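You operate a simulated robot arm through the tools that you are given. There is no shell and no other tool. Be economical: measure what you need, move in short steps, check, and stop when the job is done.

You run a simulated two-armed robot. Do the job below in one go: nothing can be reset, and whatever is moved stays where it is left.

JOB
Pick up the teal cone from the top of the brown box behind the teal tray with one hand, pass it to the other hand and put it on the top of the brown-taped white box. Set down upright: teal cone.

It is judged by the outcome, as a careful person would: the job done as asked, and still so three seconds after it is handed in. It fails if anything else is knocked over, pushed out of place, dropped, spilled or broken.

ROBOT AND FRAMES
Two 7-joint arms with two-finger parallel grippers on one trunk, on a base that drives. Base frame: it is fixed to the floor where the robot stands at the start and does not move with it; the origin is under the middle of the robot, x ahead of it, y to its left, z up; the surface under the hand at the start is at about z = 798. Lengths are in mm, angles in rad, forces in N, time in s.
The left shoulder is at the start at [60, 143, 962], the right one opposite. With the tool pointing down near the work surface each hand reaches from about 320 to 740 mm from the robot's upright axis, wherever it stands, measured 20 degrees to its own side. Places, roughly: top of the brown-taped white box [1600, 1200, 500]. Payload 1.57 kg a hand.
The tool frame of a hand sits at the grasp point between the pads (the TCP): z along the fingers, y along the line on which they close. The tips reach 30 mm beyond it. The gripper opens to 110 mm. The fingers are 24 mm wide and 12 mm thick; the gripper's body (48 by 112 mm) begins 78 mm behind the TCP.
Orientation is that of the tool frame in the base frame, as a unit quaternion [w, x, y, z]. With the fingers straight down and closing along the base's y, the tool's x points along the base's -x, its y along +y and its z along -z.

CONTROLS
- The arms move only by the tool step_arm. It takes "left_deltas", "right_deltas" or both (then of equal length, played together; a hand with none holds still); each is one flat list of numbers, 6 for each row, row after row: the shift along the tool's x, y, z in mm, then the turn, a rotation vector about the tool's x, y, z in rad. In form: [tx, ty, tz, rx, ry, rz, tx, ty, tz, rx, ry, rz, ...]. A call has 1 to 8 rows; each row is the pose to reach, as a shift and turn from the pose commanded when the call began, along the tool's axes at that moment. "left_fingers" and "right_fingers" are, for a hand that has rows, the gripper command, from -1 (shut) to 1 (fully open), values between in proportion, set as the call begins (left out, the last holds). Rows are played at 5 a second. More than 50 mm and 0.15 rad between two rows, or a gripper value outside its range, and nothing of the call is played. A pose out of reach is approached as far as the arm can. The call stops where the force on the tool passes 40 N (or 10 N more than at its start, if that is more) or the arm is blocked; 0.2 s more then pass. The fingers move at their own pace (about 45 mm/s each) and stop on an object; they squeeze with about 39 N. The grip force told is the motor's: it shows also when the fingers shut on nothing. Time passes only in rows, and 0.2 s behind the last, so rows that repeat a pose let the fingers close. It gives the time, the measured TCP pose, the force on the tool (base axes), the opening and the grip force at its end, in the units of the frame above (readings bear some noise), with the torque about the TCP (base axes, N m) and any sound that the robot's microphone picked up.
- Cameras (640 x 400 px; columns grow to the right, rows downward): "scene" is now at [48.7, 0.3, 1574]; the picture's right is [-0.00, -1.00, 0.00], its down [-0.73, 0.00, -0.69] and it looks along [0.69, -0.00, -0.73] (base axes); focal length 269 px, centre (320, 200). "left" rides on the left gripper at [70, -16, -141] in its tool frame; the picture's right is [0.23, 0.97, 0.00], its down [-0.86, 0.20, -0.48] and it looks along [-0.47, 0.11, 0.88] (tool axes); focal length 222 px, centre (320, 200). "right" rides on the right gripper at [70, 16, -141] in its tool frame; the picture's right is [-0.23, 0.97, 0.00], its down [-0.86, -0.20, -0.48] and it looks along [-0.47, -0.11, 0.88] (tool axes); focal length 222 px, centre (320, 200).
- get_image(camera): a new picture of that camera. It takes no simulated time.
- move_column(by): slides the trunk up (or, below 0, down) by that many mm; the arms and the scene camera ride with it, the base frame stays. It gives what a move gives, with no picture.
- base_move(legs): drives the robot by 1 to 6 legs, each [ahead, left, turn to the left] in mm, mm and rad, along the robot's own axes; the way and the turn of a leg run together, so that a leg with both is an arc; at most 1500 mm and 3.142 rad a leg. The arms and the cameras ride along, it lands a little off, and it stops where it bumps. It gives what a move gives.
- pan_tilt(pan, tilt): turns the head with the scene camera to pan (to the left, within 1.501 rad either way) and tilt (down, from -0.506 to 1.204), counted from straight ahead of the robot. It gives what a move gives.
- point_at(camera, pixels): for up to 12 pixels [column, row] of the newest picture of that camera ("zoom" is the newest enlarged one), the place [x, y, z] in the base frame of the surface seen there, good to about 2 mm. It takes no simulated time.
- close_up(camera, box): a new picture of the part [left, top, right, bottom] of that camera's present view, enlarged. It takes no simulated time.
- close_job(): hands the job in; it is judged then, once.

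Go step by step. Measure first, check grasps and placings, and put right what went wrong. The budget is 80 turns and 62 pictures, counting those below and the enlarged ones. Unless the task says otherwise, let go and move clear before handing in, and close with one line.

The tools are called after "Emit:" as name(argument=value, ...) on one line, values as JSON. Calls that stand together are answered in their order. step_arm: Moves the arms, as the interface text tells. Its arguments: {"type":"object","properties":{"left_deltas":{"type":"array","items":{"type":"number"}},"left_fingers":{"type":"number"},"right_deltas":{"type":"array","items":{"type":"number"}},"right_fingers":{"type":"number"}},"required":[]} The other tools are called the same way: move_column (by) slides the trunk up or down; base_move (legs) drives the base; pan_tilt (pan, tilt) turns the head that bears the scene camera; get_image (camera) takes a picture; point_at (camera, pixels) gives the place of the surface under pixels of a picture; close_up (camera, box) takes an enlarged picture of a part of a camera's view; close_job () hands the job in.

At the start:

```text
t: 0.0
left_tool_pos: [418.6, 196.7, 1078.3]
left_ee_rot: [0.0, -0.001, 1.0, 0.0]
left_wrist_force: [-0.6, 0.2, 0.0]
left_torque: [0.01, -0.02, -0.02]
left_finger_gap: 109.9
left_finger_force: 0.1
right_tool_pos: [508.9, -167.5, 1122.6]
right_ee_rot: [0.0, 0.0, 1.0, 0.0]
right_wrist_force: [0.0, 1.1, -0.5]
right_torque: [-0.01, -0.02, 0.0]
right_finger_gap: 110.0
right_finger_force: 0.0
trunk travel left (down, up): [-561.0, 29.0]
robot x, y, heading: [-0.4, -1.9, -0.001]
head pan, tilt: [-0.002, 0.815]
```

scene: 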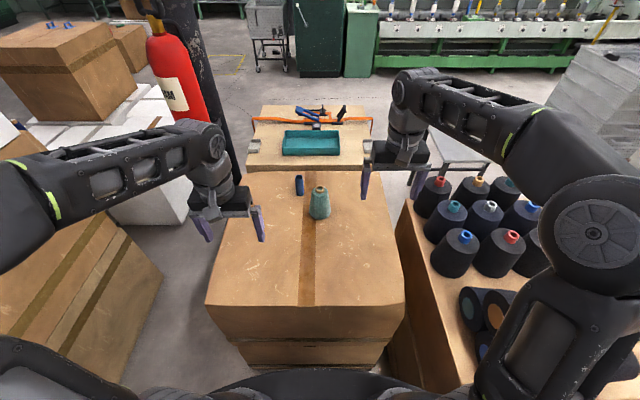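
right: 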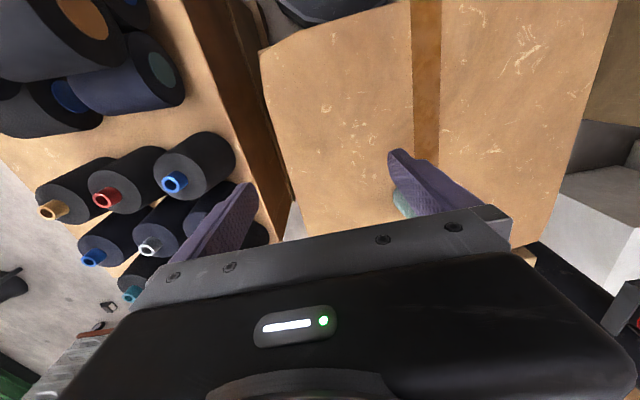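
left: 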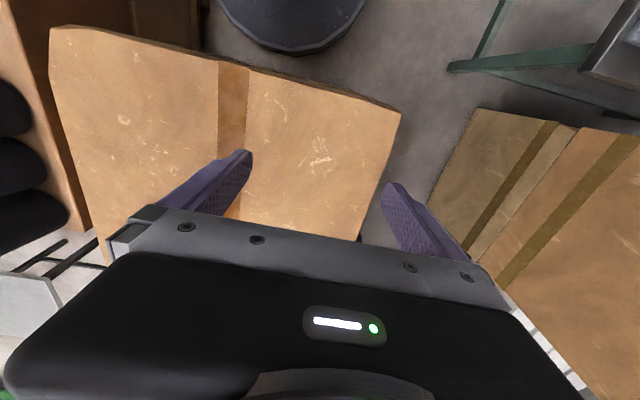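

The scene shows a teal cone near (320,203) on the near brown box, with the teal tray at (312,143). I'll enlarge that and measure it.

Emit:
close_up(camera="scene", box=[220, 90, 420, 240])

Emit:
point_at(camera="scene", pixels=[[320, 188], [320, 205], [320, 222], [299, 185], [350, 240], [260, 240], [213, 300], [404, 300], [312, 143], [251, 172], [390, 172]])

Emit:
pan_tilt(pan=0.65, tilt=0.5)

Emit:
get_image(camera="scene")

```text
2.67 times, centred on (320, 165) of scene
```

zoom: 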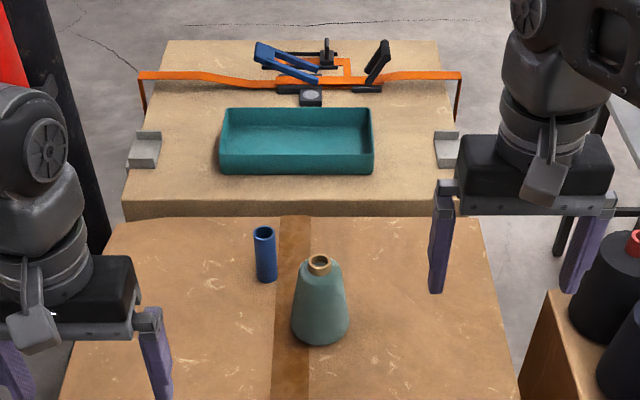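

```text
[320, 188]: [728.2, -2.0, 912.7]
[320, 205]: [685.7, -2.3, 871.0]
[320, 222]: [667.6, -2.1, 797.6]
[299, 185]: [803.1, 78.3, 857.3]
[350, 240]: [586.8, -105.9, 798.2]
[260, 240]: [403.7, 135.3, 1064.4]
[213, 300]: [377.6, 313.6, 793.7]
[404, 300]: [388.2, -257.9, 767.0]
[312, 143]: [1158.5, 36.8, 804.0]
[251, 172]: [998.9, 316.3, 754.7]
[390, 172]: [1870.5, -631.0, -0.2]
```

```text
t: 1.0
left_tool_pos: [418.0, 195.9, 1078.3]
left_ee_rot: [0.0, 0.0, 1.0, 0.0]
left_wrist_force: [0.7, -0.1, 0.9]
left_torque: [0.0, 0.0, -0.04]
left_finger_gap: 110.0
left_finger_force: 0.1
right_tool_pos: [509.3, -167.6, 1124.2]
right_ee_rot: [0.0, 0.0, 1.0, 0.0]
right_wrist_force: [0.2, 0.3, 0.4]
right_torque: [-0.01, 0.02, -0.01]
right_finger_gap: 109.8
right_finger_force: 0.0
trunk travel left (down, up): [-561.0, 29.0]
robot x, y, heading: [1.3, -0.3, -0.001]
head pan, tilt: [0.649, 0.499]
```

```text
57 pictures are left
```

scene: 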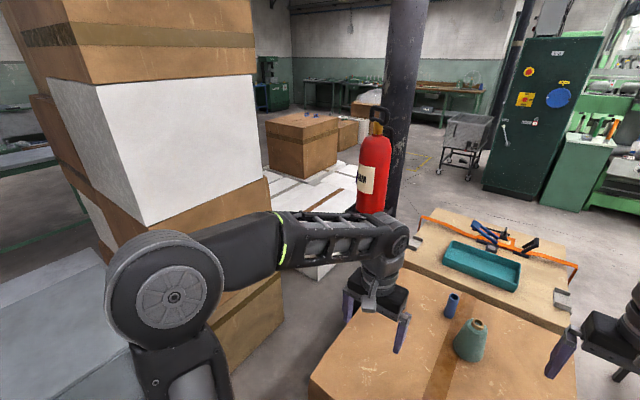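

The teal cone on the near box stands at about (700,-2), base z=798, top z≈913. The white boxes with brown tape are at about (320,195) here; I'll zoom and measure.

Emit:
close_up(camera="scene", box=[230, 100, 430, 300])

Emit:
point_at(camera="scene", pixels=[[275, 200], [330, 170], [335, 190], [300, 205], [290, 130], [300, 175], [340, 190], [375, 205], [315, 275], [295, 190], [350, 165], [280, 185]])

```text
2.00 times, centred on (330, 200) of scene
```

zoom: 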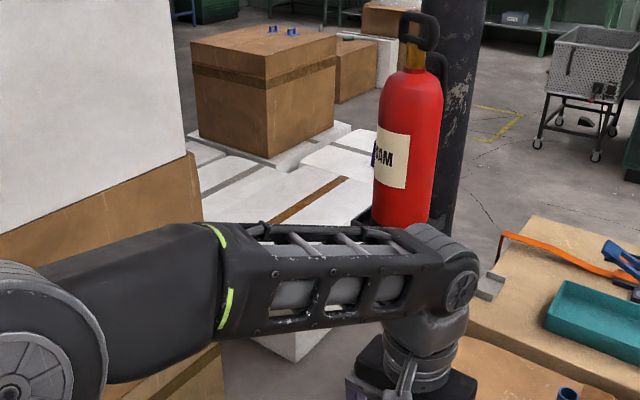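

```text
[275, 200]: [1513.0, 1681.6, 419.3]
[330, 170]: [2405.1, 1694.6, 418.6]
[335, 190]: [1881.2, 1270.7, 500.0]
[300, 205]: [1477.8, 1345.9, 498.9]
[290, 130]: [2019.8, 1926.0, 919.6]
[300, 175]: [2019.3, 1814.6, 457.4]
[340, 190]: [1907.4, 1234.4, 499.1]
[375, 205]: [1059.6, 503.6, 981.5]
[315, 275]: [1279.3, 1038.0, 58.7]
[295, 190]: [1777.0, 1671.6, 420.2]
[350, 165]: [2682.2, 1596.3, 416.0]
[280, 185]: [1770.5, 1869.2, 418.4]
```

The destination top is at z=500 and visible. I'll turn the head back to measure the cone's profile closely, and get the extinguisher's position.

Emit:
pan_tilt(pan=0.0, tilt=0.815)

Emit:
close_up(camera="scene", box=[290, 175, 350, 225])

Emit:
point_at(camera="zoom", pixels=[[320, 120], [320, 200], [320, 300], [320, 350], [290, 200], [370, 200], [250, 340], [390, 340]])

Emit:
step_arm(right_deltas=[0, 0, 0, 0, 0, -0.12, 0, 0, 0, 0, 0, -0.24, 0, 0, 0, 0, 0, -0.35], right_fingers=1)

Emit:
step_arm(right_deltas=[0, 0, 0, 0, -0.13, 0, 0, 0, 0, 0, -0.26, 0, 0, 0, 0, 0, -0.39, 0, 0, 0, 0, 0, -0.52, 0, 0, 0, 0, 0, -0.65, 0, 0, 0, 0, 0, -0.785, 0])

```text
t: 2.1
left_tool_pos: [417.3, 196.8, 1080.1]
left_ee_rot: [0.0, 0.0, 1.0, -0.001]
left_wrist_force: [0.1, 0.4, -1.2]
left_torque: [0.01, 0.02, -0.01]
left_finger_gap: 110.0
left_finger_force: 0.0
right_tool_pos: [509.3, -166.8, 1124.0]
right_ee_rot: [0.0, 0.0, 1.0, 0.001]
right_wrist_force: [-0.3, 0.2, 0.2]
right_torque: [-0.01, 0.01, 0.02]
right_finger_gap: 109.8
right_finger_force: 0.1
trunk travel left (down, up): [-561.0, 29.0]
robot x, y, heading: [-0.8, 1.4, 0.001]
head pan, tilt: [0.0, 0.815]
```

```text
8.00 times, centred on (320, 200) of scene
```

zoom: 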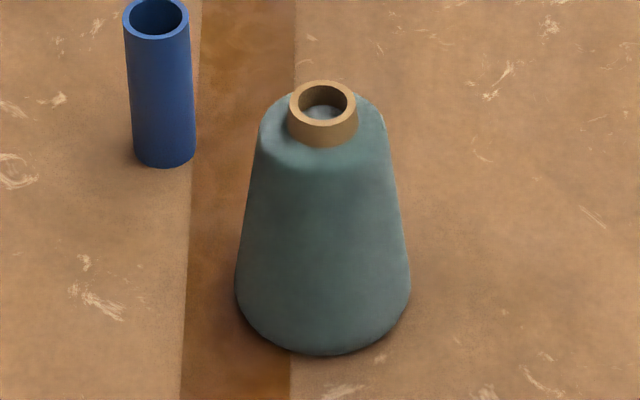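

```text
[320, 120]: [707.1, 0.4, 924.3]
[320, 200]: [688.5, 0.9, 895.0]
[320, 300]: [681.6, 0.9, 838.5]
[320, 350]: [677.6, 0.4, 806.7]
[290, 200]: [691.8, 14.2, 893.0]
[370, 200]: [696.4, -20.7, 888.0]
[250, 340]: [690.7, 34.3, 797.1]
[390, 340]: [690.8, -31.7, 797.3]
```

```text
t: 2.9
left_tool_pos: [416.9, 197.0, 1080.3]
left_ee_rot: [0.0, 0.0, 1.0, 0.0]
left_wrist_force: [0.1, -0.3, 0.1]
left_torque: [0.0, -0.03, -0.02]
left_finger_gap: 109.9
left_finger_force: 0.0
right_tool_pos: [510.0, -167.3, 1123.9]
right_ee_rot: [0.0, -0.175, 0.985, 0.0]
right_wrist_force: [0.5, -0.3, 0.4]
right_torque: [0.02, -0.02, -0.01]
right_finger_gap: 109.7
right_finger_force: 0.1
trunk travel left (down, up): [-561.0, 29.0]
robot x, y, heading: [-0.3, 1.5, 0.004]
head pan, tilt: [0.0, 0.815]
```

```text
t: 4.3
left_tool_pos: [415.7, 196.3, 1079.7]
left_ee_rot: [0.0, 0.0, 1.0, 0.0]
left_wrist_force: [-0.3, -0.3, 0.7]
left_torque: [0.01, -0.02, -0.05]
left_finger_gap: 109.9
left_finger_force: 0.1
right_tool_pos: [509.4, -166.7, 1124.5]
right_ee_rot: [0.378, -0.161, 0.909, 0.068]
right_wrist_force: [-1.0, 0.8, 0.4]
right_torque: [-0.04, 0.0, -0.02]
right_finger_gap: 109.9
right_finger_force: 0.0
trunk travel left (down, up): [-561.0, 29.0]
robot x, y, heading: [3.3, -1.7, -0.003]
head pan, tilt: [0.0, 0.815]
```

The cone's axis is near (719,0), base radius ≈41 at z=798, shoulder r≈27 at z≈890, neck top z≈925. The right hand is pitched 45° and yawed 20°; I'll bring it to a pre-grasp 130 mm back along its tool axis.

Emit:
step_arm(right_deltas=[3.9, 14, 41.2, 0, 0, 0, 7.7, 28.1, 82.3, 0, 0, 0, 11.6, 42.2, 123.5, 0, 0, 0, 15.4, 56.2, 164.7, 0, 0, 0, 19.3, 70.3, 205.8, 0, 0, 0, 23.1, 84.3, 247, 0, 0, 0], right_fingers=1)

Emit:
get_image(camera="right")

Emit:
get_image(camera="scene")

```text
t: 5.7
left_tool_pos: [418.6, 196.6, 1079.7]
left_ee_rot: [0.0, 0.0, 1.0, 0.0]
left_wrist_force: [0.6, 0.7, 0.1]
left_torque: [0.04, 0.02, 0.0]
left_finger_gap: 110.0
left_finger_force: 0.1
right_tool_pos: [629.4, -36.3, 932.5]
right_ee_rot: [0.376, -0.16, 0.91, 0.067]
right_wrist_force: [-0.8, -0.5, 0.9]
right_torque: [-0.01, 0.01, 0.02]
right_finger_gap: 110.0
right_finger_force: 0.1
trunk travel left (down, up): [-561.0, 29.0]
robot x, y, heading: [-3.5, -0.3, -0.003]
head pan, tilt: [0.0, 0.815]
```

```text
54 pictures are left
```

right: 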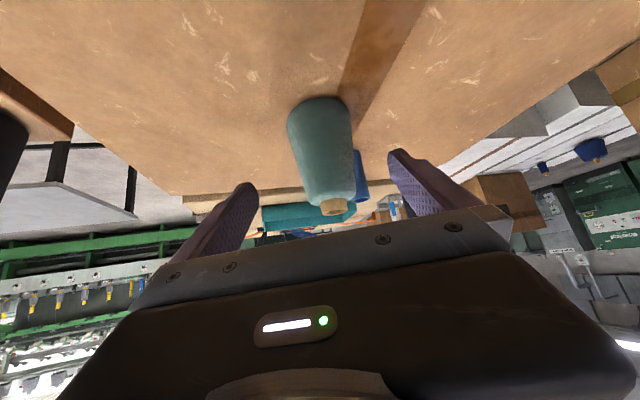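

```text
53 pictures are left
```

scene: 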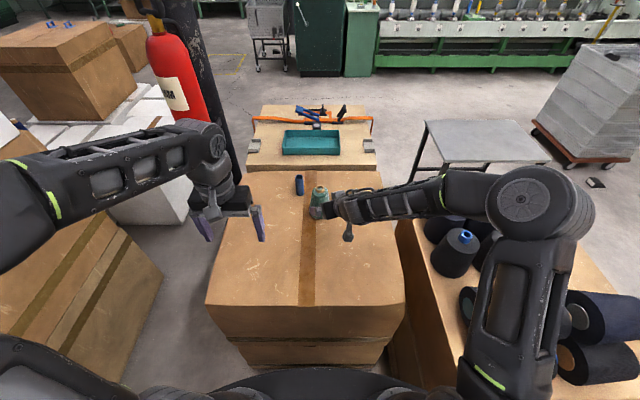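

The cone sits centred between the right fingers. I'll advance 128 mm along the tool with a 3 mm sideways correction.

Emit:
step_arm(right_deltas=[0, 1.5, 35, 0, 0, 0, 0, 3, 70, 0, 0, 0, 0, 3, 100, 0, 0, 0, 0, 3, 128, 0, 0, 0], right_fingers=1)

Emit:
get_image(camera="right")

Emit:
close_up(camera="scene", box=[280, 160, 380, 240])

```text
t: 6.7
left_tool_pos: [417.6, 197.4, 1079.7]
left_ee_rot: [0.0, 0.0, 1.0, 0.0]
left_wrist_force: [1.2, 0.2, -0.9]
left_torque: [0.03, 0.0, -0.01]
left_finger_gap: 110.0
left_finger_force: 0.1
right_tool_pos: [713.3, 0.8, 841.3]
right_ee_rot: [0.377, -0.16, 0.91, 0.065]
right_wrist_force: [-0.3, -0.5, -1.1]
right_torque: [0.0, 0.01, 0.01]
right_finger_gap: 110.0
right_finger_force: 0.1
trunk travel left (down, up): [-561.0, 29.0]
robot x, y, heading: [-5.9, -2.1, -0.005]
head pan, tilt: [0.0, 0.815]
```

```text
52 pictures are left
```

right: 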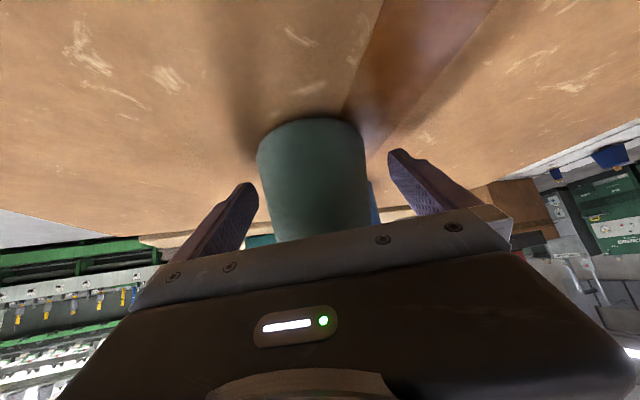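

```text
5.00 times, centred on (330, 200) of scene
```

zoom: 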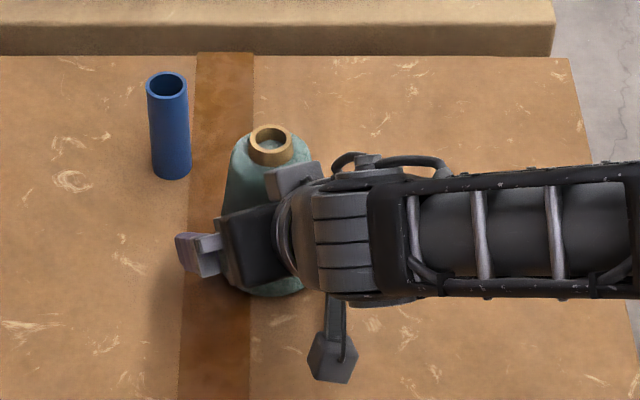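

The cone is about 3 mm toward the left finger in the picture; I'll nudge and close.

Emit:
step_arm(right_deltas=[0, -3, 0, 0, 0, 0], right_fingers=1)

Emit:
step_arm(right_deltas=[0, 0, 0, 0, 0, 0, 0, 0, 0, 0, 0, 0, 0, 0, 0, 0, 0, 0, 0, 0, 0, 0, 0, 0, 0, 0, 0, 0, 0, 0], right_fingers=-1)

Emit:
get_image(camera="right")

```text
t: 7.1
left_tool_pos: [417.6, 196.6, 1078.7]
left_ee_rot: [0.0, 0.0, 1.0, 0.0]
left_wrist_force: [-0.5, -0.5, -0.2]
left_torque: [0.01, 0.0, -0.01]
left_finger_gap: 110.2
left_finger_force: 0.1
right_tool_pos: [714.8, -2.1, 840.7]
right_ee_rot: [0.377, -0.16, 0.91, 0.067]
right_wrist_force: [0.5, -0.4, 0.6]
right_torque: [-0.01, 0.03, -0.03]
right_finger_gap: 109.9
right_finger_force: 0.0
trunk travel left (down, up): [-561.0, 29.0]
robot x, y, heading: [-0.1, 1.3, 0.002]
head pan, tilt: [0.0, 0.815]
```

```text
t: 8.3
left_tool_pos: [417.8, 196.4, 1077.5]
left_ee_rot: [0.0, 0.0, 1.0, -0.001]
left_wrist_force: [-0.1, -0.2, 0.1]
left_torque: [-0.02, 0.02, 0.03]
left_finger_gap: 110.3
left_finger_force: 0.0
right_tool_pos: [713.1, -3.5, 840.3]
right_ee_rot: [0.377, -0.16, 0.91, 0.066]
right_wrist_force: [-0.2, 1.0, 0.0]
right_torque: [0.03, 0.0, 0.01]
right_finger_gap: 80.2
right_finger_force: 39.2
trunk travel left (down, up): [-561.0, 29.0]
robot x, y, heading: [0.6, -0.7, -0.002]
head pan, tilt: [0.0, 0.815]
```

```text
50 pictures are left
```

right: 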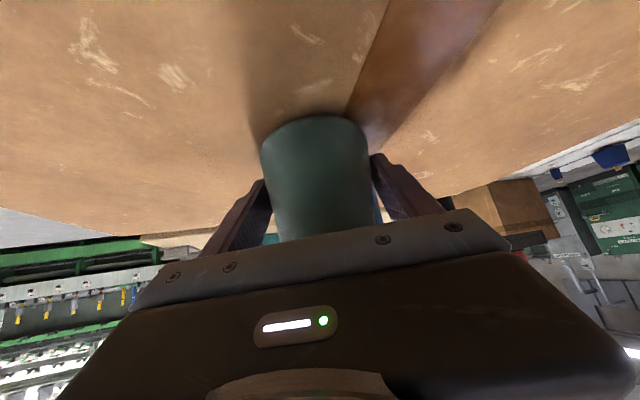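

Gripped: gap 80, force 39. Lift 60 mm and check.

Emit:
step_arm(right_deltas=[-14, 0, -14, 0, 0, 0, -28, 0, -28, 0, 0, 0, -42.5, 0, -42.3, 0, 0, 0])

Emit:
close_up(camera="scene", box=[280, 160, 380, 240])

Emit:
get_image(camera="left")

```text
t: 9.1
left_tool_pos: [418.7, 196.8, 1078.6]
left_ee_rot: [0.0, 0.0, 1.0, 0.0]
left_wrist_force: [0.5, -0.1, -0.5]
left_torque: [-0.04, -0.02, -0.02]
left_finger_gap: 110.0
left_finger_force: 0.1
right_tool_pos: [713.6, -2.4, 903.4]
right_ee_rot: [0.376, -0.16, 0.91, 0.066]
right_wrist_force: [0.6, 0.7, -1.1]
right_torque: [0.0, -0.05, 0.01]
right_finger_gap: 67.6
right_finger_force: 39.1
trunk travel left (down, up): [-561.0, 29.0]
robot x, y, heading: [1.9, 1.8, -0.002]
head pan, tilt: [0.0, 0.815]
```

```text
5.00 times, centred on (330, 200) of scene
```

zoom: 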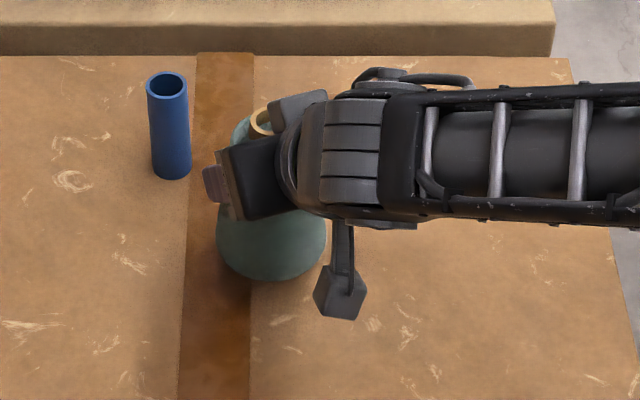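

```text
48 pictures are left
```

left: 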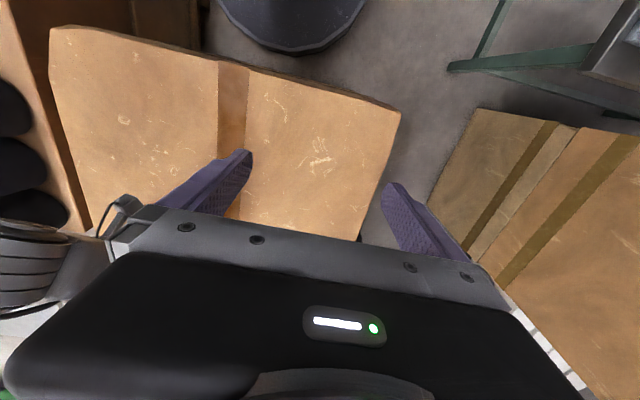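

The gap fell to 67.6, so the fingers slipped up the taper. Checking whether the cone was lifted.

Emit:
get_image(camera="right")

Emit:
point_at(camera="right", pixels=[[315, 140], [315, 120], [315, 160], [315, 200], [315, 95]])

Emit:
point_at(camera="zoom", pixels=[[270, 270], [270, 250], [260, 115], [270, 290]])

```text
47 pictures are left
```

right: 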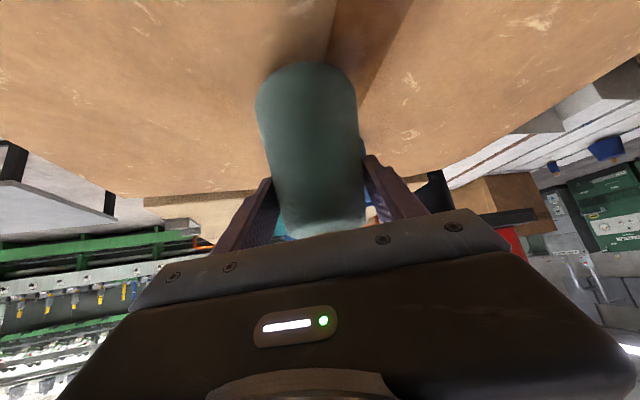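

```text
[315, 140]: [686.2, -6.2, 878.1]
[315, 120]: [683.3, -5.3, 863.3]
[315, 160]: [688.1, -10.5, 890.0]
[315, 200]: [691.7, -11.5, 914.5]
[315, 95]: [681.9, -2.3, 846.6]
```

```text
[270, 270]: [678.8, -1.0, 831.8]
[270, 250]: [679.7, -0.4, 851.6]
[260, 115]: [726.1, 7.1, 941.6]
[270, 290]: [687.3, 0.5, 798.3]
```

The cone is lifted about 25 mm and upright, with fingers now at mid-height on the taper. I'll hold for about a second to see whether it is still slipping.

Emit:
step_arm(right_deltas=[0, 0, 0, 0, 0, 0, 0, 0, 0, 0, 0, 0, 0, 0, 0, 0, 0, 0, 0, 0, 0, 0, 0, 0, 0, 0, 0, 0, 0, 0, 0, 0, 0, 0, 0, 0])

Emit:
get_image(camera="right")

```text
t: 10.5
left_tool_pos: [417.6, 197.0, 1078.8]
left_ee_rot: [0.0, 0.0, 1.0, -0.001]
left_wrist_force: [0.2, -0.1, 0.3]
left_torque: [-0.02, 0.0, 0.0]
left_finger_gap: 110.3
left_finger_force: 0.0
right_tool_pos: [716.0, -2.6, 901.5]
right_ee_rot: [0.377, -0.161, 0.91, 0.067]
right_wrist_force: [-0.1, -0.1, -2.5]
right_torque: [0.06, -0.03, 0.0]
right_finger_gap: 67.9
right_finger_force: 39.0
trunk travel left (down, up): [-561.0, 29.0]
robot x, y, heading: [0.3, -1.3, -0.0]
head pan, tilt: [0.0, 0.815]
```

```text
46 pictures are left
```

right: 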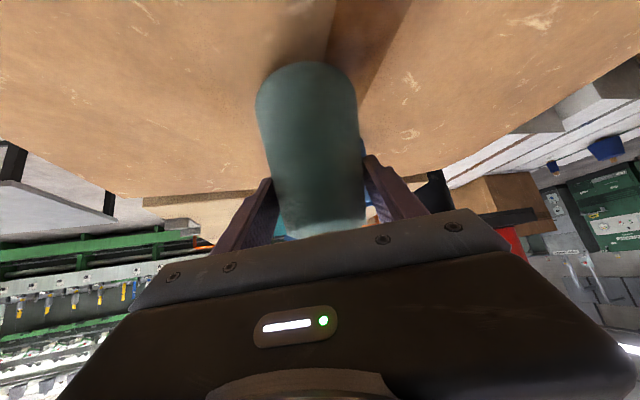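

Stable. I'll bring the cone 120 mm nearer (and 20 mm up) for an easy reach by the left hand, slowly.

Emit:
step_arm(right_deltas=[8, 5, -12, 0, 0, 0, 16, 10, -24, 0, 0, 0, 24, 15, -35, 0, 0, 0, 32, 20, -47, 0, 0, 0, 40, 26, -59, 0, 0, 0, 48, 31, -70, 0, 0, 0, 57, 36, -82, 0, 0, 0, 65, 41, -94, 0, 0, 0])

Emit:
close_up(camera="scene", box=[280, 180, 380, 260])

Emit:
get_image(camera="left")

```text
t: 12.3
left_tool_pos: [418.2, 195.8, 1079.4]
left_ee_rot: [0.0, 0.001, 1.0, 0.0]
left_wrist_force: [0.1, -0.1, -1.4]
left_torque: [0.0, 0.04, 0.0]
left_finger_gap: 110.0
left_finger_force: 0.0
right_tool_pos: [593.8, -2.9, 923.7]
right_ee_rot: [0.377, -0.161, 0.91, 0.067]
right_wrist_force: [-0.6, 0.1, -2.8]
right_torque: [-0.02, 0.03, 0.03]
right_finger_gap: 67.9
right_finger_force: 39.1
trunk travel left (down, up): [-561.0, 29.0]
robot x, y, heading: [-1.2, 1.3, -0.003]
head pan, tilt: [0.0, 0.815]
```

```text
5.00 times, centred on (330, 220) of scene
```

zoom: 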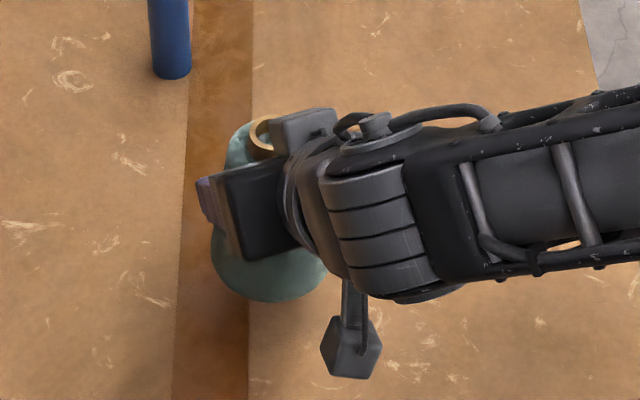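

```text
44 pictures are left
```

left: 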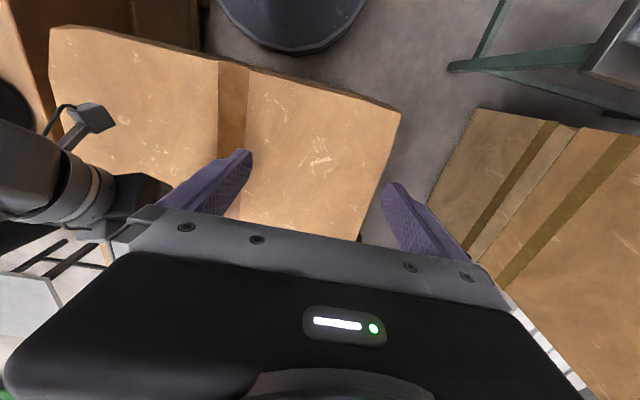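

The scene view shows the neck at zoom (262,138), with a grey block on the right gripper's upper side at (305,125). I'll measure both for clearance.

Emit:
point_at(camera="zoom", pixels=[[255, 125], [252, 140], [262, 152], [268, 120], [275, 125], [300, 118], [330, 112], [285, 145], [240, 140], [265, 290], [220, 175], [280, 165]])

```text
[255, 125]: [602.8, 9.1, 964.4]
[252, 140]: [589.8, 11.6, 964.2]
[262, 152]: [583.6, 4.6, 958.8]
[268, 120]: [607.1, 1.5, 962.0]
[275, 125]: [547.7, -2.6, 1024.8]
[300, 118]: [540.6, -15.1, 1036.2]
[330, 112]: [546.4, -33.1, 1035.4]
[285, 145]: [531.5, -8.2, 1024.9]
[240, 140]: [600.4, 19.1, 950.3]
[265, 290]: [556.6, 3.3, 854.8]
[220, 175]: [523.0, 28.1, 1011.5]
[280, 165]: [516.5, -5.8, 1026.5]
```

Neck rim is at z≈964, centre ≈(596,-2). I need to know the right wrist's height where the left camera and body would pass, so I'll measure it.

Emit:
point_at(camera="zoom", pixels=[[310, 170], [340, 180], [375, 180], [380, 115], [430, 105], [490, 120], [440, 180], [400, 260], [350, 345], [250, 200], [330, 220], [560, 180]])

Emit:
get_image(camera="scene")

```text
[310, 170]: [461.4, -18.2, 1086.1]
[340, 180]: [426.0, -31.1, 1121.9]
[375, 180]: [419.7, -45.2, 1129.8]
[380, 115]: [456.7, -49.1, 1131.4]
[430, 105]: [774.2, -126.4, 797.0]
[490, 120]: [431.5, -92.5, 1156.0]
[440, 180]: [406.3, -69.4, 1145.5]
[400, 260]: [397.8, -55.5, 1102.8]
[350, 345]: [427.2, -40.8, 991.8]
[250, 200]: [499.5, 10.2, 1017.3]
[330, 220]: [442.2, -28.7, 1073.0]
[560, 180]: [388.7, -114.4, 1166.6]
```

```text
43 pictures are left
```

scene: 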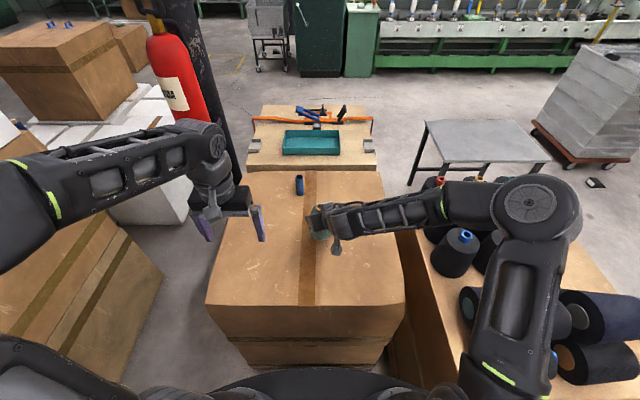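

Right wrist parts stay at x<462, so the left hand coming straight down at (596,-2) has about 40 mm clearance. I'll move the left hand forward first, then across above the neck, fingers half open.

Emit:
step_arm(left_deltas=[-45, 0, -5, 0, 0, 0, -90, 0, -10, 0, 0, 0, -135, 0, -15, 0, 0, 0, -178, 0, -20, 0, 0, 0], left_fingers=0.09)

Emit:
step_arm(left_deltas=[0, -40, 0, 0, 0, 0, 0, -80, 0, 0, 0, 0, 0, -120, 0, 0, 0, 0, 0, -160, 0, 0, 0, 0, 0, -198, 0, 0, 0, 0])

Emit:
get_image(camera="left")

Emit:
get_image(camera="scene")

```text
t: 13.3
left_tool_pos: [583.7, 191.4, 1099.8]
left_ee_rot: [0.001, 0.003, 1.0, 0.0]
left_wrist_force: [-0.4, -0.8, 0.3]
left_torque: [0.08, 0.0, -0.02]
left_finger_gap: 60.0
left_finger_force: 0.0
left hand out of reach, approached as far as the arm can: row 4
right_tool_pos: [594.5, -4.5, 922.5]
right_ee_rot: [0.377, -0.16, 0.91, 0.067]
right_wrist_force: [0.0, 0.9, -1.1]
right_torque: [-0.06, -0.01, -0.04]
right_finger_gap: 67.7
right_finger_force: 39.2
trunk travel left (down, up): [-561.0, 29.0]
robot x, y, heading: [1.3, 2.3, 0.001]
head pan, tilt: [0.0, 0.815]
```

```text
t: 14.5
left_tool_pos: [569.3, 83.8, 1119.5]
left_ee_rot: [0.018, -0.008, 1.0, -0.012]
left_wrist_force: [0.2, 1.1, 1.5]
left_torque: [-0.08, 0.04, 0.0]
left_finger_gap: 60.2
left_finger_force: 0.1
left hand out of reach, approached as far as the arm can: row 2, 3, 4, 5
right_tool_pos: [596.0, -1.1, 921.6]
right_ee_rot: [0.376, -0.16, 0.91, 0.065]
right_wrist_force: [0.6, 0.0, -2.3]
right_torque: [-0.04, 0.0, -0.03]
right_finger_gap: 67.7
right_finger_force: 39.3
trunk travel left (down, up): [-561.0, 29.0]
robot x, y, heading: [1.0, 2.1, -0.001]
head pan, tilt: [0.0, 0.815]
```

```text
42 pictures are left
```

left: 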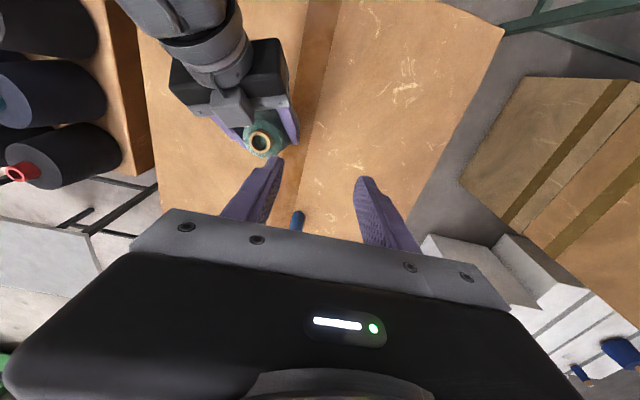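

```text
41 pictures are left
```

scene: 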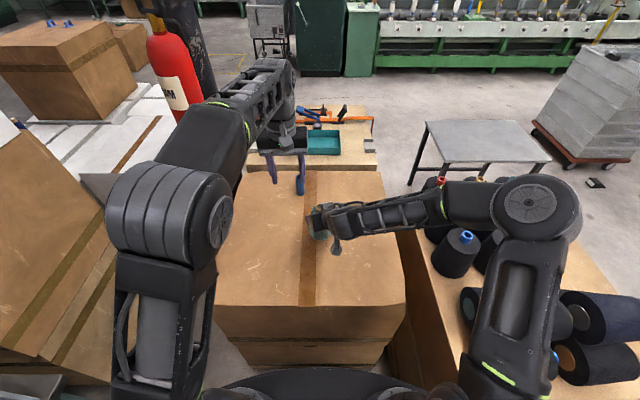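

The left hand ran out of reach that far out and high. I'll back it off to the left, then bring the cone closer and more to the left.

Emit:
step_arm(left_deltas=[25, 35, 0, 0, 0, 0, 50, 70, 0, 0, 0, 0, 75, 105, 0, 0, 0, 0, 100, 140, 0, 0, 0, 0])

Emit:
step_arm(left_deltas=[0, 0, 0, 0, 0, 0])

```text
t: 15.5
left_tool_pos: [465.8, 220.3, 1123.2]
left_ee_rot: [0.001, 0.0, 1.0, 0.0]
left_wrist_force: [-0.4, -0.4, 0.5]
left_torque: [0.0, -0.04, -0.03]
left_finger_gap: 59.9
left_finger_force: 0.0
right_tool_pos: [594.7, -2.7, 923.7]
right_ee_rot: [0.376, -0.161, 0.91, 0.066]
right_wrist_force: [0.0, 0.1, -2.3]
right_torque: [0.01, 0.04, -0.02]
right_finger_gap: 67.8
right_finger_force: 39.3
trunk travel left (down, up): [-561.0, 29.0]
robot x, y, heading: [-1.5, 1.5, -0.0]
head pan, tilt: [0.0, 0.815]
```

```text
t: 15.9
left_tool_pos: [466.9, 218.7, 1124.1]
left_ee_rot: [0.0, 0.0, 1.0, 0.0]
left_wrist_force: [-0.6, 0.2, -0.1]
left_torque: [-0.01, 0.01, -0.02]
left_finger_gap: 60.0
left_finger_force: 0.1
right_tool_pos: [594.3, -2.7, 922.6]
right_ee_rot: [0.377, -0.16, 0.91, 0.066]
right_wrist_force: [0.0, -0.2, -2.5]
right_torque: [0.01, 0.01, -0.01]
right_finger_gap: 67.6
right_finger_force: 38.8
trunk travel left (down, up): [-561.0, 29.0]
robot x, y, heading: [1.1, -0.5, -0.003]
head pan, tilt: [0.0, 0.815]
```

Now the right hand carries the cone to about (485,58).

Emit:
step_arm(right_deltas=[8.3, 13.5, -8.4, 0, 0, 0, 16.7, 26.9, -16.7, 0, 0, 0, 25, 40.4, -25, 0, 0, 0, 33.4, 53.8, -33.4, 0, 0, 0, 41.7, 67.3, -41.8, 0, 0, 0, 50, 80.7, -50.1, 0, 0, 0, 58.4, 94.2, -58.5, 0, 0, 0])

Emit:
get_image(camera="left")

Emit:
close_up(camera="scene", box=[240, 180, 360, 280])

```text
t: 17.5
left_tool_pos: [466.5, 218.0, 1122.3]
left_ee_rot: [0.0, 0.0, 1.0, 0.001]
left_wrist_force: [0.4, 0.4, -0.1]
left_torque: [-0.03, -0.01, -0.02]
left_finger_gap: 60.4
left_finger_force: 0.0
right_tool_pos: [485.5, 58.6, 923.4]
right_ee_rot: [0.377, -0.16, 0.91, 0.066]
right_wrist_force: [0.3, 0.8, -2.0]
right_torque: [-0.01, -0.01, 0.02]
right_finger_gap: 67.6
right_finger_force: 39.4
trunk travel left (down, up): [-561.0, 29.0]
robot x, y, heading: [-0.0, -0.7, 0.006]
head pan, tilt: [0.0, 0.815]
```

```text
40 pictures are left
```

left: 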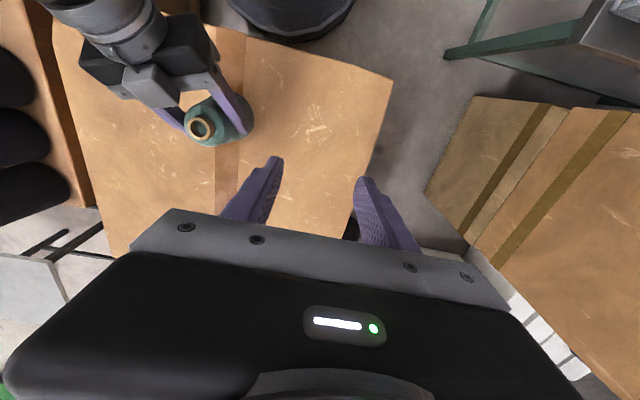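

```text
4.00 times, centred on (300, 230) of scene
```

zoom: 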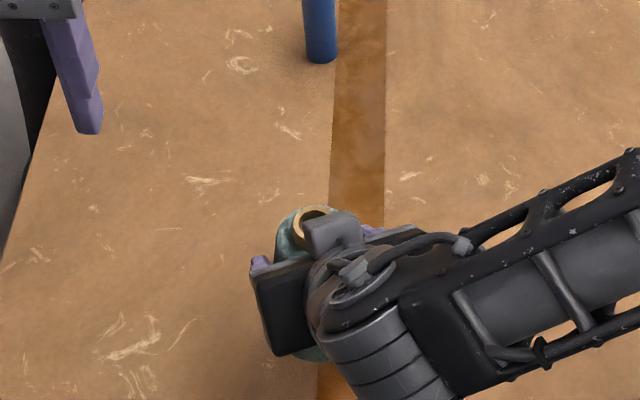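

The left camera sees the neck at (200,130). Measuring rim and nearby grey block.

Emit:
point_at(camera="left", pixels=[[190, 129], [210, 128], [200, 119], [201, 139], [191, 137], [209, 120], [160, 85], [176, 105], [245, 105], [232, 118], [220, 138]])

Emit:
close_up(camera="left", box=[120, 60, 280, 160])

```text
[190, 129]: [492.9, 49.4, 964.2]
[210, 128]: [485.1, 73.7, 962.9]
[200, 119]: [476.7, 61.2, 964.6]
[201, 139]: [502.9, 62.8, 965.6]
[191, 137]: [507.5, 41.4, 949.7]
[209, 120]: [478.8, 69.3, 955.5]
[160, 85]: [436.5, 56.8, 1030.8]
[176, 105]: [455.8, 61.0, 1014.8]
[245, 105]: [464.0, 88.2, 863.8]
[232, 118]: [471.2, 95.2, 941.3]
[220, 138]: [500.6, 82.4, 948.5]
```

```text
4.00 times, centred on (200, 110) of left
```

zoom: 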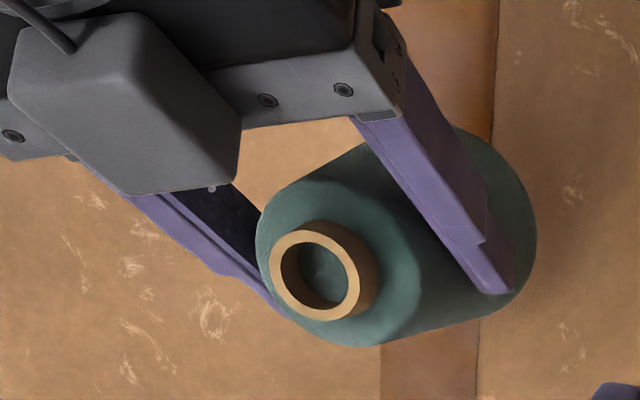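

Neck centre ≈(489.5,61.5), rim z≈964.5, shoulder z≈950. I'll bring the left hand above it at z≈1090.

Emit:
step_arm(left_deltas=[-6, -39, 8, 0, 0, 0, -12, -78, 16, 0, 0, 0, -18, -118, 25, 0, 0, 0, -23, -157, 33, 0, 0, 0, -23, -157, 33, 0, 0, 0], left_fingers=0.09)

Emit:
get_image(camera="left")

Emit:
get_image(camera="scene")

```text
t: 18.7
left_tool_pos: [489.9, 60.1, 1090.1]
left_ee_rot: [0.001, -0.001, 1.0, 0.001]
left_wrist_force: [0.4, -0.4, 0.1]
left_torque: [0.01, 0.01, 0.0]
left_finger_gap: 60.0
left_finger_force: 0.1
right_tool_pos: [485.7, 59.0, 922.4]
right_ee_rot: [0.377, -0.162, 0.91, 0.067]
right_wrist_force: [1.1, 0.5, -1.0]
right_torque: [-0.03, 0.04, -0.01]
right_finger_gap: 67.5
right_finger_force: 39.1
trunk travel left (down, up): [-561.0, 29.0]
robot x, y, heading: [1.5, 1.7, 0.004]
head pan, tilt: [0.0, 0.815]
```

```text
37 pictures are left
```

left: 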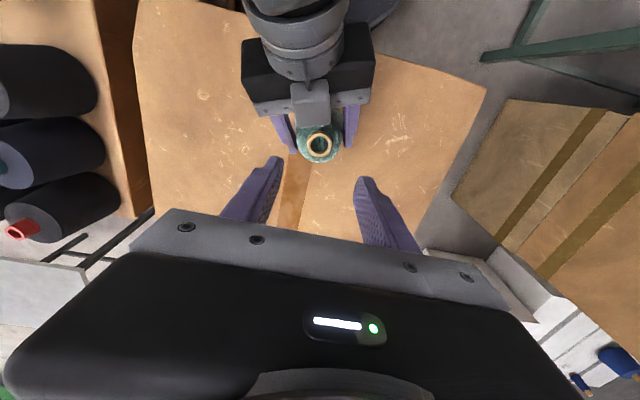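

```text
36 pictures are left
```

scene: 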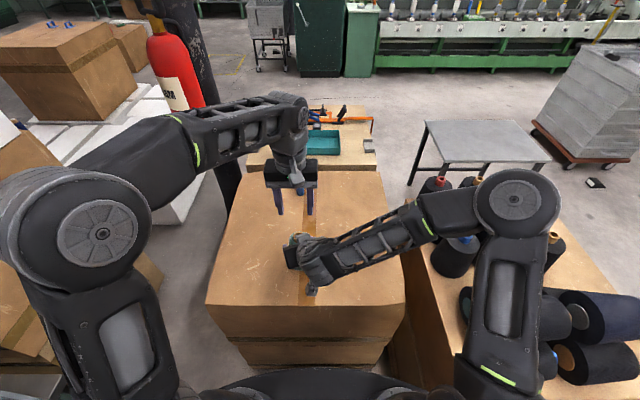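

Well aligned so far; verify the rim centre from this view before descending.

Emit:
point_at(camera="left", pixels=[[309, 146], [330, 146], [319, 135], [320, 157], [310, 95], [310, 122], [328, 165]])

Emit:
step_arm(left_deltas=[0, 0, 30, 0, 0, 0, 0, 0, 60, 0, 0, 0])

Emit:
get_image(camera="left")

```text
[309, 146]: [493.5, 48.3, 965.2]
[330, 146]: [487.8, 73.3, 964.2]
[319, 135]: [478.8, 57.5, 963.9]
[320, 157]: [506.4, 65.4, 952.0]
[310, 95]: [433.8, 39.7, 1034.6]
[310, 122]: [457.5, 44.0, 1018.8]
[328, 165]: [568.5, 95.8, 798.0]
```

```text
t: 19.3
left_tool_pos: [491.2, 59.0, 1031.5]
left_ee_rot: [0.0, 0.001, 1.0, 0.0]
left_wrist_force: [-0.4, 0.0, -0.3]
left_torque: [0.0, -0.01, 0.01]
left_finger_gap: 59.9
left_finger_force: 0.1
right_tool_pos: [485.9, 59.0, 921.9]
right_ee_rot: [0.377, -0.161, 0.91, 0.067]
right_wrist_force: [0.0, -0.5, -1.2]
right_torque: [0.01, -0.04, 0.0]
right_finger_gap: 67.5
right_finger_force: 39.0
trunk travel left (down, up): [-561.0, 29.0]
robot x, y, heading: [-1.3, 0.3, -0.004]
head pan, tilt: [0.0, 0.815]
```

```text
35 pictures are left
```

left: 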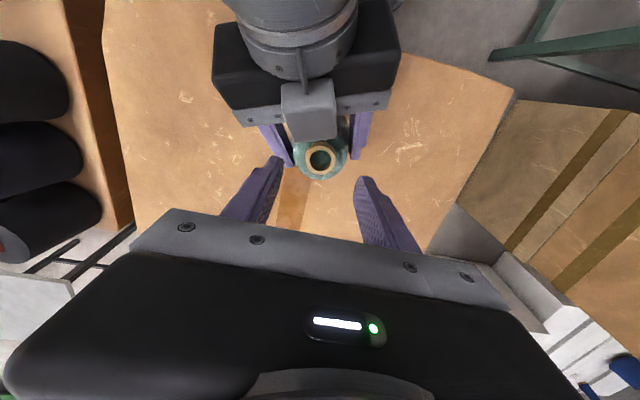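

Neck centre ≈(491,61) lies on the left tool's axis. Descend 49 mm so the tips sit around the neck just above the shoulder.

Emit:
step_arm(left_deltas=[0, 1, 17, 0, 0, 0, 0, 1, 34, 0, 0, 0, 0, 1, 49, 0, 0, 0])

Emit:
get_image(camera="left")

Emit:
close_up(camera="scene", box=[250, 160, 370, 300])

```text
t: 20.1
left_tool_pos: [491.5, 62.4, 982.4]
left_ee_rot: [0.0, -0.001, 1.0, 0.0]
left_wrist_force: [-0.6, 1.3, 3.7]
left_torque: [-0.09, 0.03, -0.06]
left_finger_gap: 57.9
left_finger_force: 0.1
right_tool_pos: [486.2, 57.9, 923.0]
right_ee_rot: [0.376, -0.16, 0.91, 0.066]
right_wrist_force: [0.0, -1.2, -5.3]
right_torque: [0.16, 0.01, 0.02]
right_finger_gap: 67.4
right_finger_force: 39.3
trunk travel left (down, up): [-561.0, 29.0]
robot x, y, heading: [2.3, -1.3, 0.002]
head pan, tilt: [0.0, 0.815]
```

```text
34 pictures are left
```

left: 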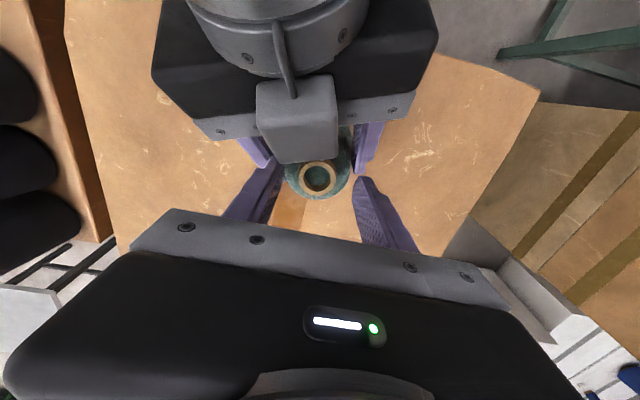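

```text
2.86 times, centred on (310, 230) of scene
```

zoom: 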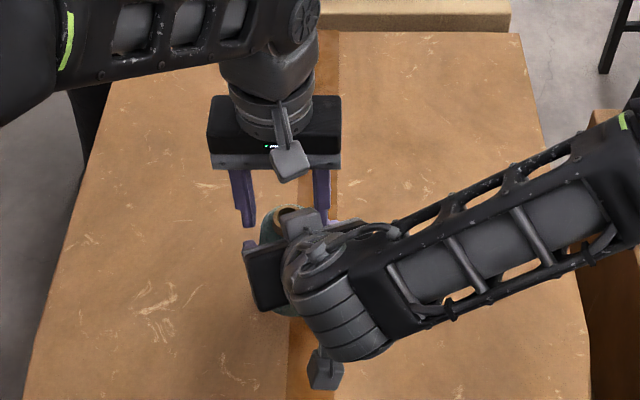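

A light touch (≈4–5 N, gap pushed to 57.9): a left finger brushes a right finger. I'll rise 4 mm and then close on the neck.

Emit:
step_arm(left_deltas=[0, 0, -4, 0, 0, 0], left_fingers=-0.2)

Emit:
step_arm(left_deltas=[0, 0, 4, 0, 0, 0, 0, 0, 4, 0, 0, 0])

Emit:
get_image(camera="left")

```text
t: 20.5
left_tool_pos: [491.0, 61.1, 986.5]
left_ee_rot: [0.0, 0.0, 1.0, 0.0]
left_wrist_force: [1.1, -1.5, -0.6]
left_torque: [-0.02, -0.01, 0.01]
left_finger_gap: 44.5
left_finger_force: 0.8
right_tool_pos: [484.9, 58.7, 922.3]
right_ee_rot: [0.377, -0.16, 0.91, 0.066]
right_wrist_force: [0.4, 0.8, -0.8]
right_torque: [-0.03, -0.03, 0.02]
right_finger_gap: 67.5
right_finger_force: 39.2
trunk travel left (down, up): [-561.0, 29.0]
robot x, y, heading: [-4.0, 0.5, 0.001]
head pan, tilt: [0.0, 0.815]
```

```text
t: 21.1
left_tool_pos: [492.2, 61.8, 982.2]
left_ee_rot: [0.0, -0.001, 1.0, -0.001]
left_wrist_force: [-1.0, -3.3, 10.0]
left_torque: [-0.31, 0.11, 0.0]
left_finger_gap: 47.1
left_finger_force: 1.8
right_tool_pos: [484.8, 57.2, 922.1]
right_ee_rot: [0.375, -0.161, 0.91, 0.067]
right_wrist_force: [0.4, 3.6, -12.5]
right_torque: [0.07, 0.03, 0.0]
right_finger_gap: 67.4
right_finger_force: 38.9
trunk travel left (down, up): [-561.0, 29.0]
robot x, y, heading: [-2.9, 1.5, 0.001]
head pan, tilt: [0.0, 0.815]
```

```text
32 pictures are left
```

left: 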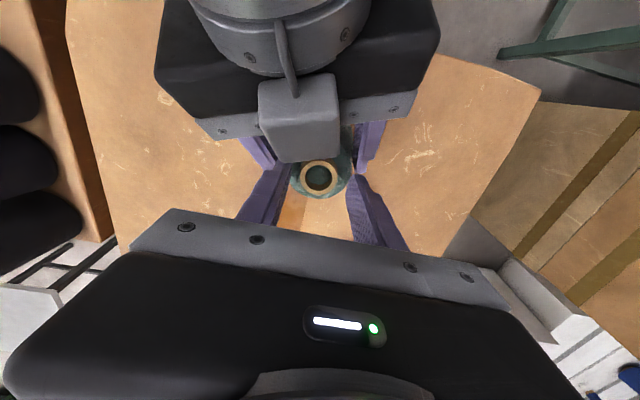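

Tips now bear on the cone's shoulder (10 N). Rise 3 mm and close fully on the neck.

Emit:
step_arm(left_deltas=[0, 0, -4, 0, 0, 0])

Emit:
step_arm(left_deltas=[0, 0, 0, 0, 0, 0, 0, 0, 0, 0, 0, 0, 0, 0, 0.5, 0, 0, 0, 0, 0, 0.5, 0, 0, 0], left_fingers=-1)

Emit:
get_image(camera="left")

```text
t: 21.5
left_tool_pos: [491.0, 62.6, 983.5]
left_ee_rot: [-0.001, 0.0, 1.0, 0.001]
left_wrist_force: [1.7, -4.2, 0.1]
left_torque: [-0.16, -0.04, 0.05]
left_finger_gap: 47.6
left_finger_force: 1.7
right_tool_pos: [486.9, 59.2, 923.8]
right_ee_rot: [0.377, -0.161, 0.91, 0.067]
right_wrist_force: [-0.9, 3.7, -1.3]
right_torque: [-0.11, 0.0, -0.01]
right_finger_gap: 67.5
right_finger_force: 38.9
trunk travel left (down, up): [-561.0, 29.0]
robot x, y, heading: [1.0, 0.9, 0.002]
head pan, tilt: [0.0, 0.815]
```

```text
t: 22.5
left_tool_pos: [491.1, 61.5, 984.0]
left_ee_rot: [-0.001, 0.001, 1.0, -0.001]
left_wrist_force: [-5.0, -14.5, 0.0]
left_torque: [-0.43, 0.27, -0.06]
left_finger_gap: 41.5
left_finger_force: 39.0
right_tool_pos: [485.8, 58.5, 923.7]
right_ee_rot: [0.377, -0.162, 0.909, 0.068]
right_wrist_force: [4.9, 15.3, 0.0]
right_torque: [-0.47, 0.01, 0.17]
right_finger_gap: 67.6
right_finger_force: 38.9
trunk travel left (down, up): [-561.0, 29.0]
robot x, y, heading: [-1.8, 4.1, 0.001]
head pan, tilt: [0.0, 0.815]
```

```text
31 pictures are left
```

left: 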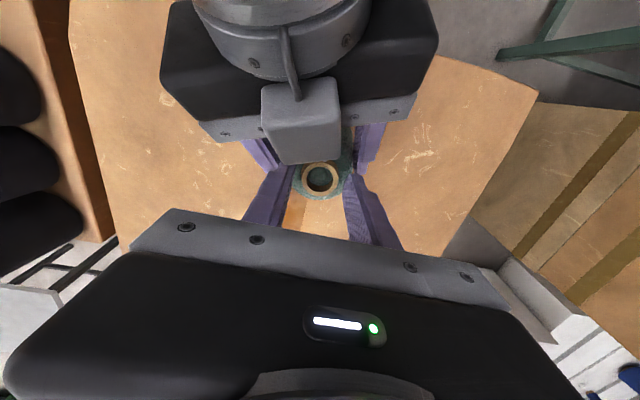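

The fingers stopped at gap 41.5 with 15 N sideways on both hands, so they aren't on the neck (≈29 mm). I'll take a closer look.

Emit:
close_up(camera="left", box=[220, 120, 420, 245])

Emit:
point_at(camera="zoom", pixels=[[265, 185], [375, 185], [318, 135], [318, 240], [245, 190], [400, 190], [320, 265], [300, 250], [420, 195], [215, 200], [300, 200], [390, 210]])

```text
3.20 times, centred on (320, 182) of left
```

zoom: 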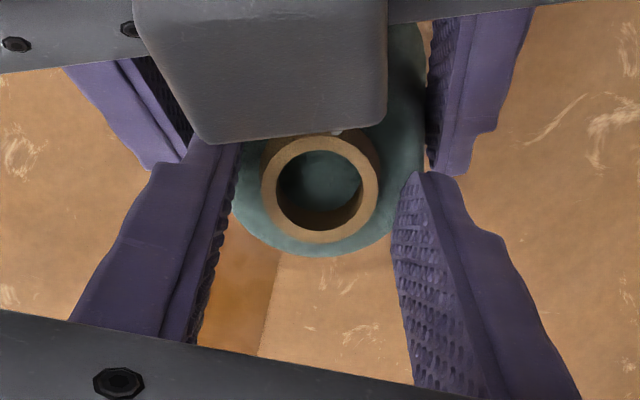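

```text
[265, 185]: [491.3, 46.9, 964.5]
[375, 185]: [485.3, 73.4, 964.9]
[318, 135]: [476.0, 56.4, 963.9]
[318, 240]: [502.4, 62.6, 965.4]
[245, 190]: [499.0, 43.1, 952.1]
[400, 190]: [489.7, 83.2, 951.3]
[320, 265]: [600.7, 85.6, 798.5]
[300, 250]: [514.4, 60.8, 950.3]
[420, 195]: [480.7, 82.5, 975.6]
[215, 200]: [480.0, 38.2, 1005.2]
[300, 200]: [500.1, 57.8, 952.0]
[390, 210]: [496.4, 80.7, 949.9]
```

The pads caught the shoulder's edge (r≈21 at z≈952). I'll reopen a bit, rise 4 mm, shift 1.5 mm to centre on the neck, and close there.

Emit:
step_arm(left_deltas=[0, 0, 0, 0, 0, 0, 0, -1.5, -4, 0, 0, 0], left_fingers=-0.1)

Emit:
step_arm(left_deltas=[0, 0, 0, 0, 0, 0, 0, 0, 0, 0, 0, 0, 0, 0, 0, 0, 0, 0, 0, 0, 0, 0, 0, 0], left_fingers=-1)

Emit:
close_up(camera="left", box=[220, 120, 420, 245])

```text
t: 23.1
left_tool_pos: [492.7, 60.9, 989.3]
left_ee_rot: [0.0, -0.001, 1.0, 0.0]
left_wrist_force: [0.0, -0.9, 0.7]
left_torque: [-0.03, 0.02, 0.01]
left_finger_gap: 49.5
left_finger_force: 0.1
right_tool_pos: [486.5, 57.6, 922.3]
right_ee_rot: [0.376, -0.161, 0.91, 0.067]
right_wrist_force: [-0.1, -0.1, -2.4]
right_torque: [0.0, 0.03, -0.01]
right_finger_gap: 67.4
right_finger_force: 38.9
trunk travel left (down, up): [-561.0, 29.0]
robot x, y, heading: [3.2, -1.5, -0.003]
head pan, tilt: [0.0, 0.815]
```

```text
t: 24.1
left_tool_pos: [493.3, 59.6, 989.2]
left_ee_rot: [0.0, 0.0, 1.0, 0.0]
left_wrist_force: [1.6, -0.4, -0.7]
left_torque: [-0.01, -0.08, 0.12]
left_finger_gap: 34.7
left_finger_force: 38.9
right_tool_pos: [486.2, 57.7, 922.3]
right_ee_rot: [0.377, -0.161, 0.91, 0.067]
right_wrist_force: [-0.6, 0.0, -1.8]
right_torque: [-0.01, 0.02, -0.11]
right_finger_gap: 67.3
right_finger_force: 39.4
trunk travel left (down, up): [-561.0, 29.0]
robot x, y, heading: [0.5, 0.6, 0.001]
head pan, tilt: [0.0, 0.815]
```

```text
3.20 times, centred on (320, 182) of left
```

zoom: 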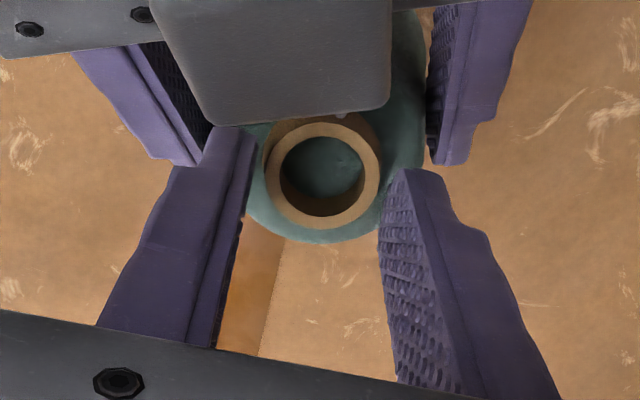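

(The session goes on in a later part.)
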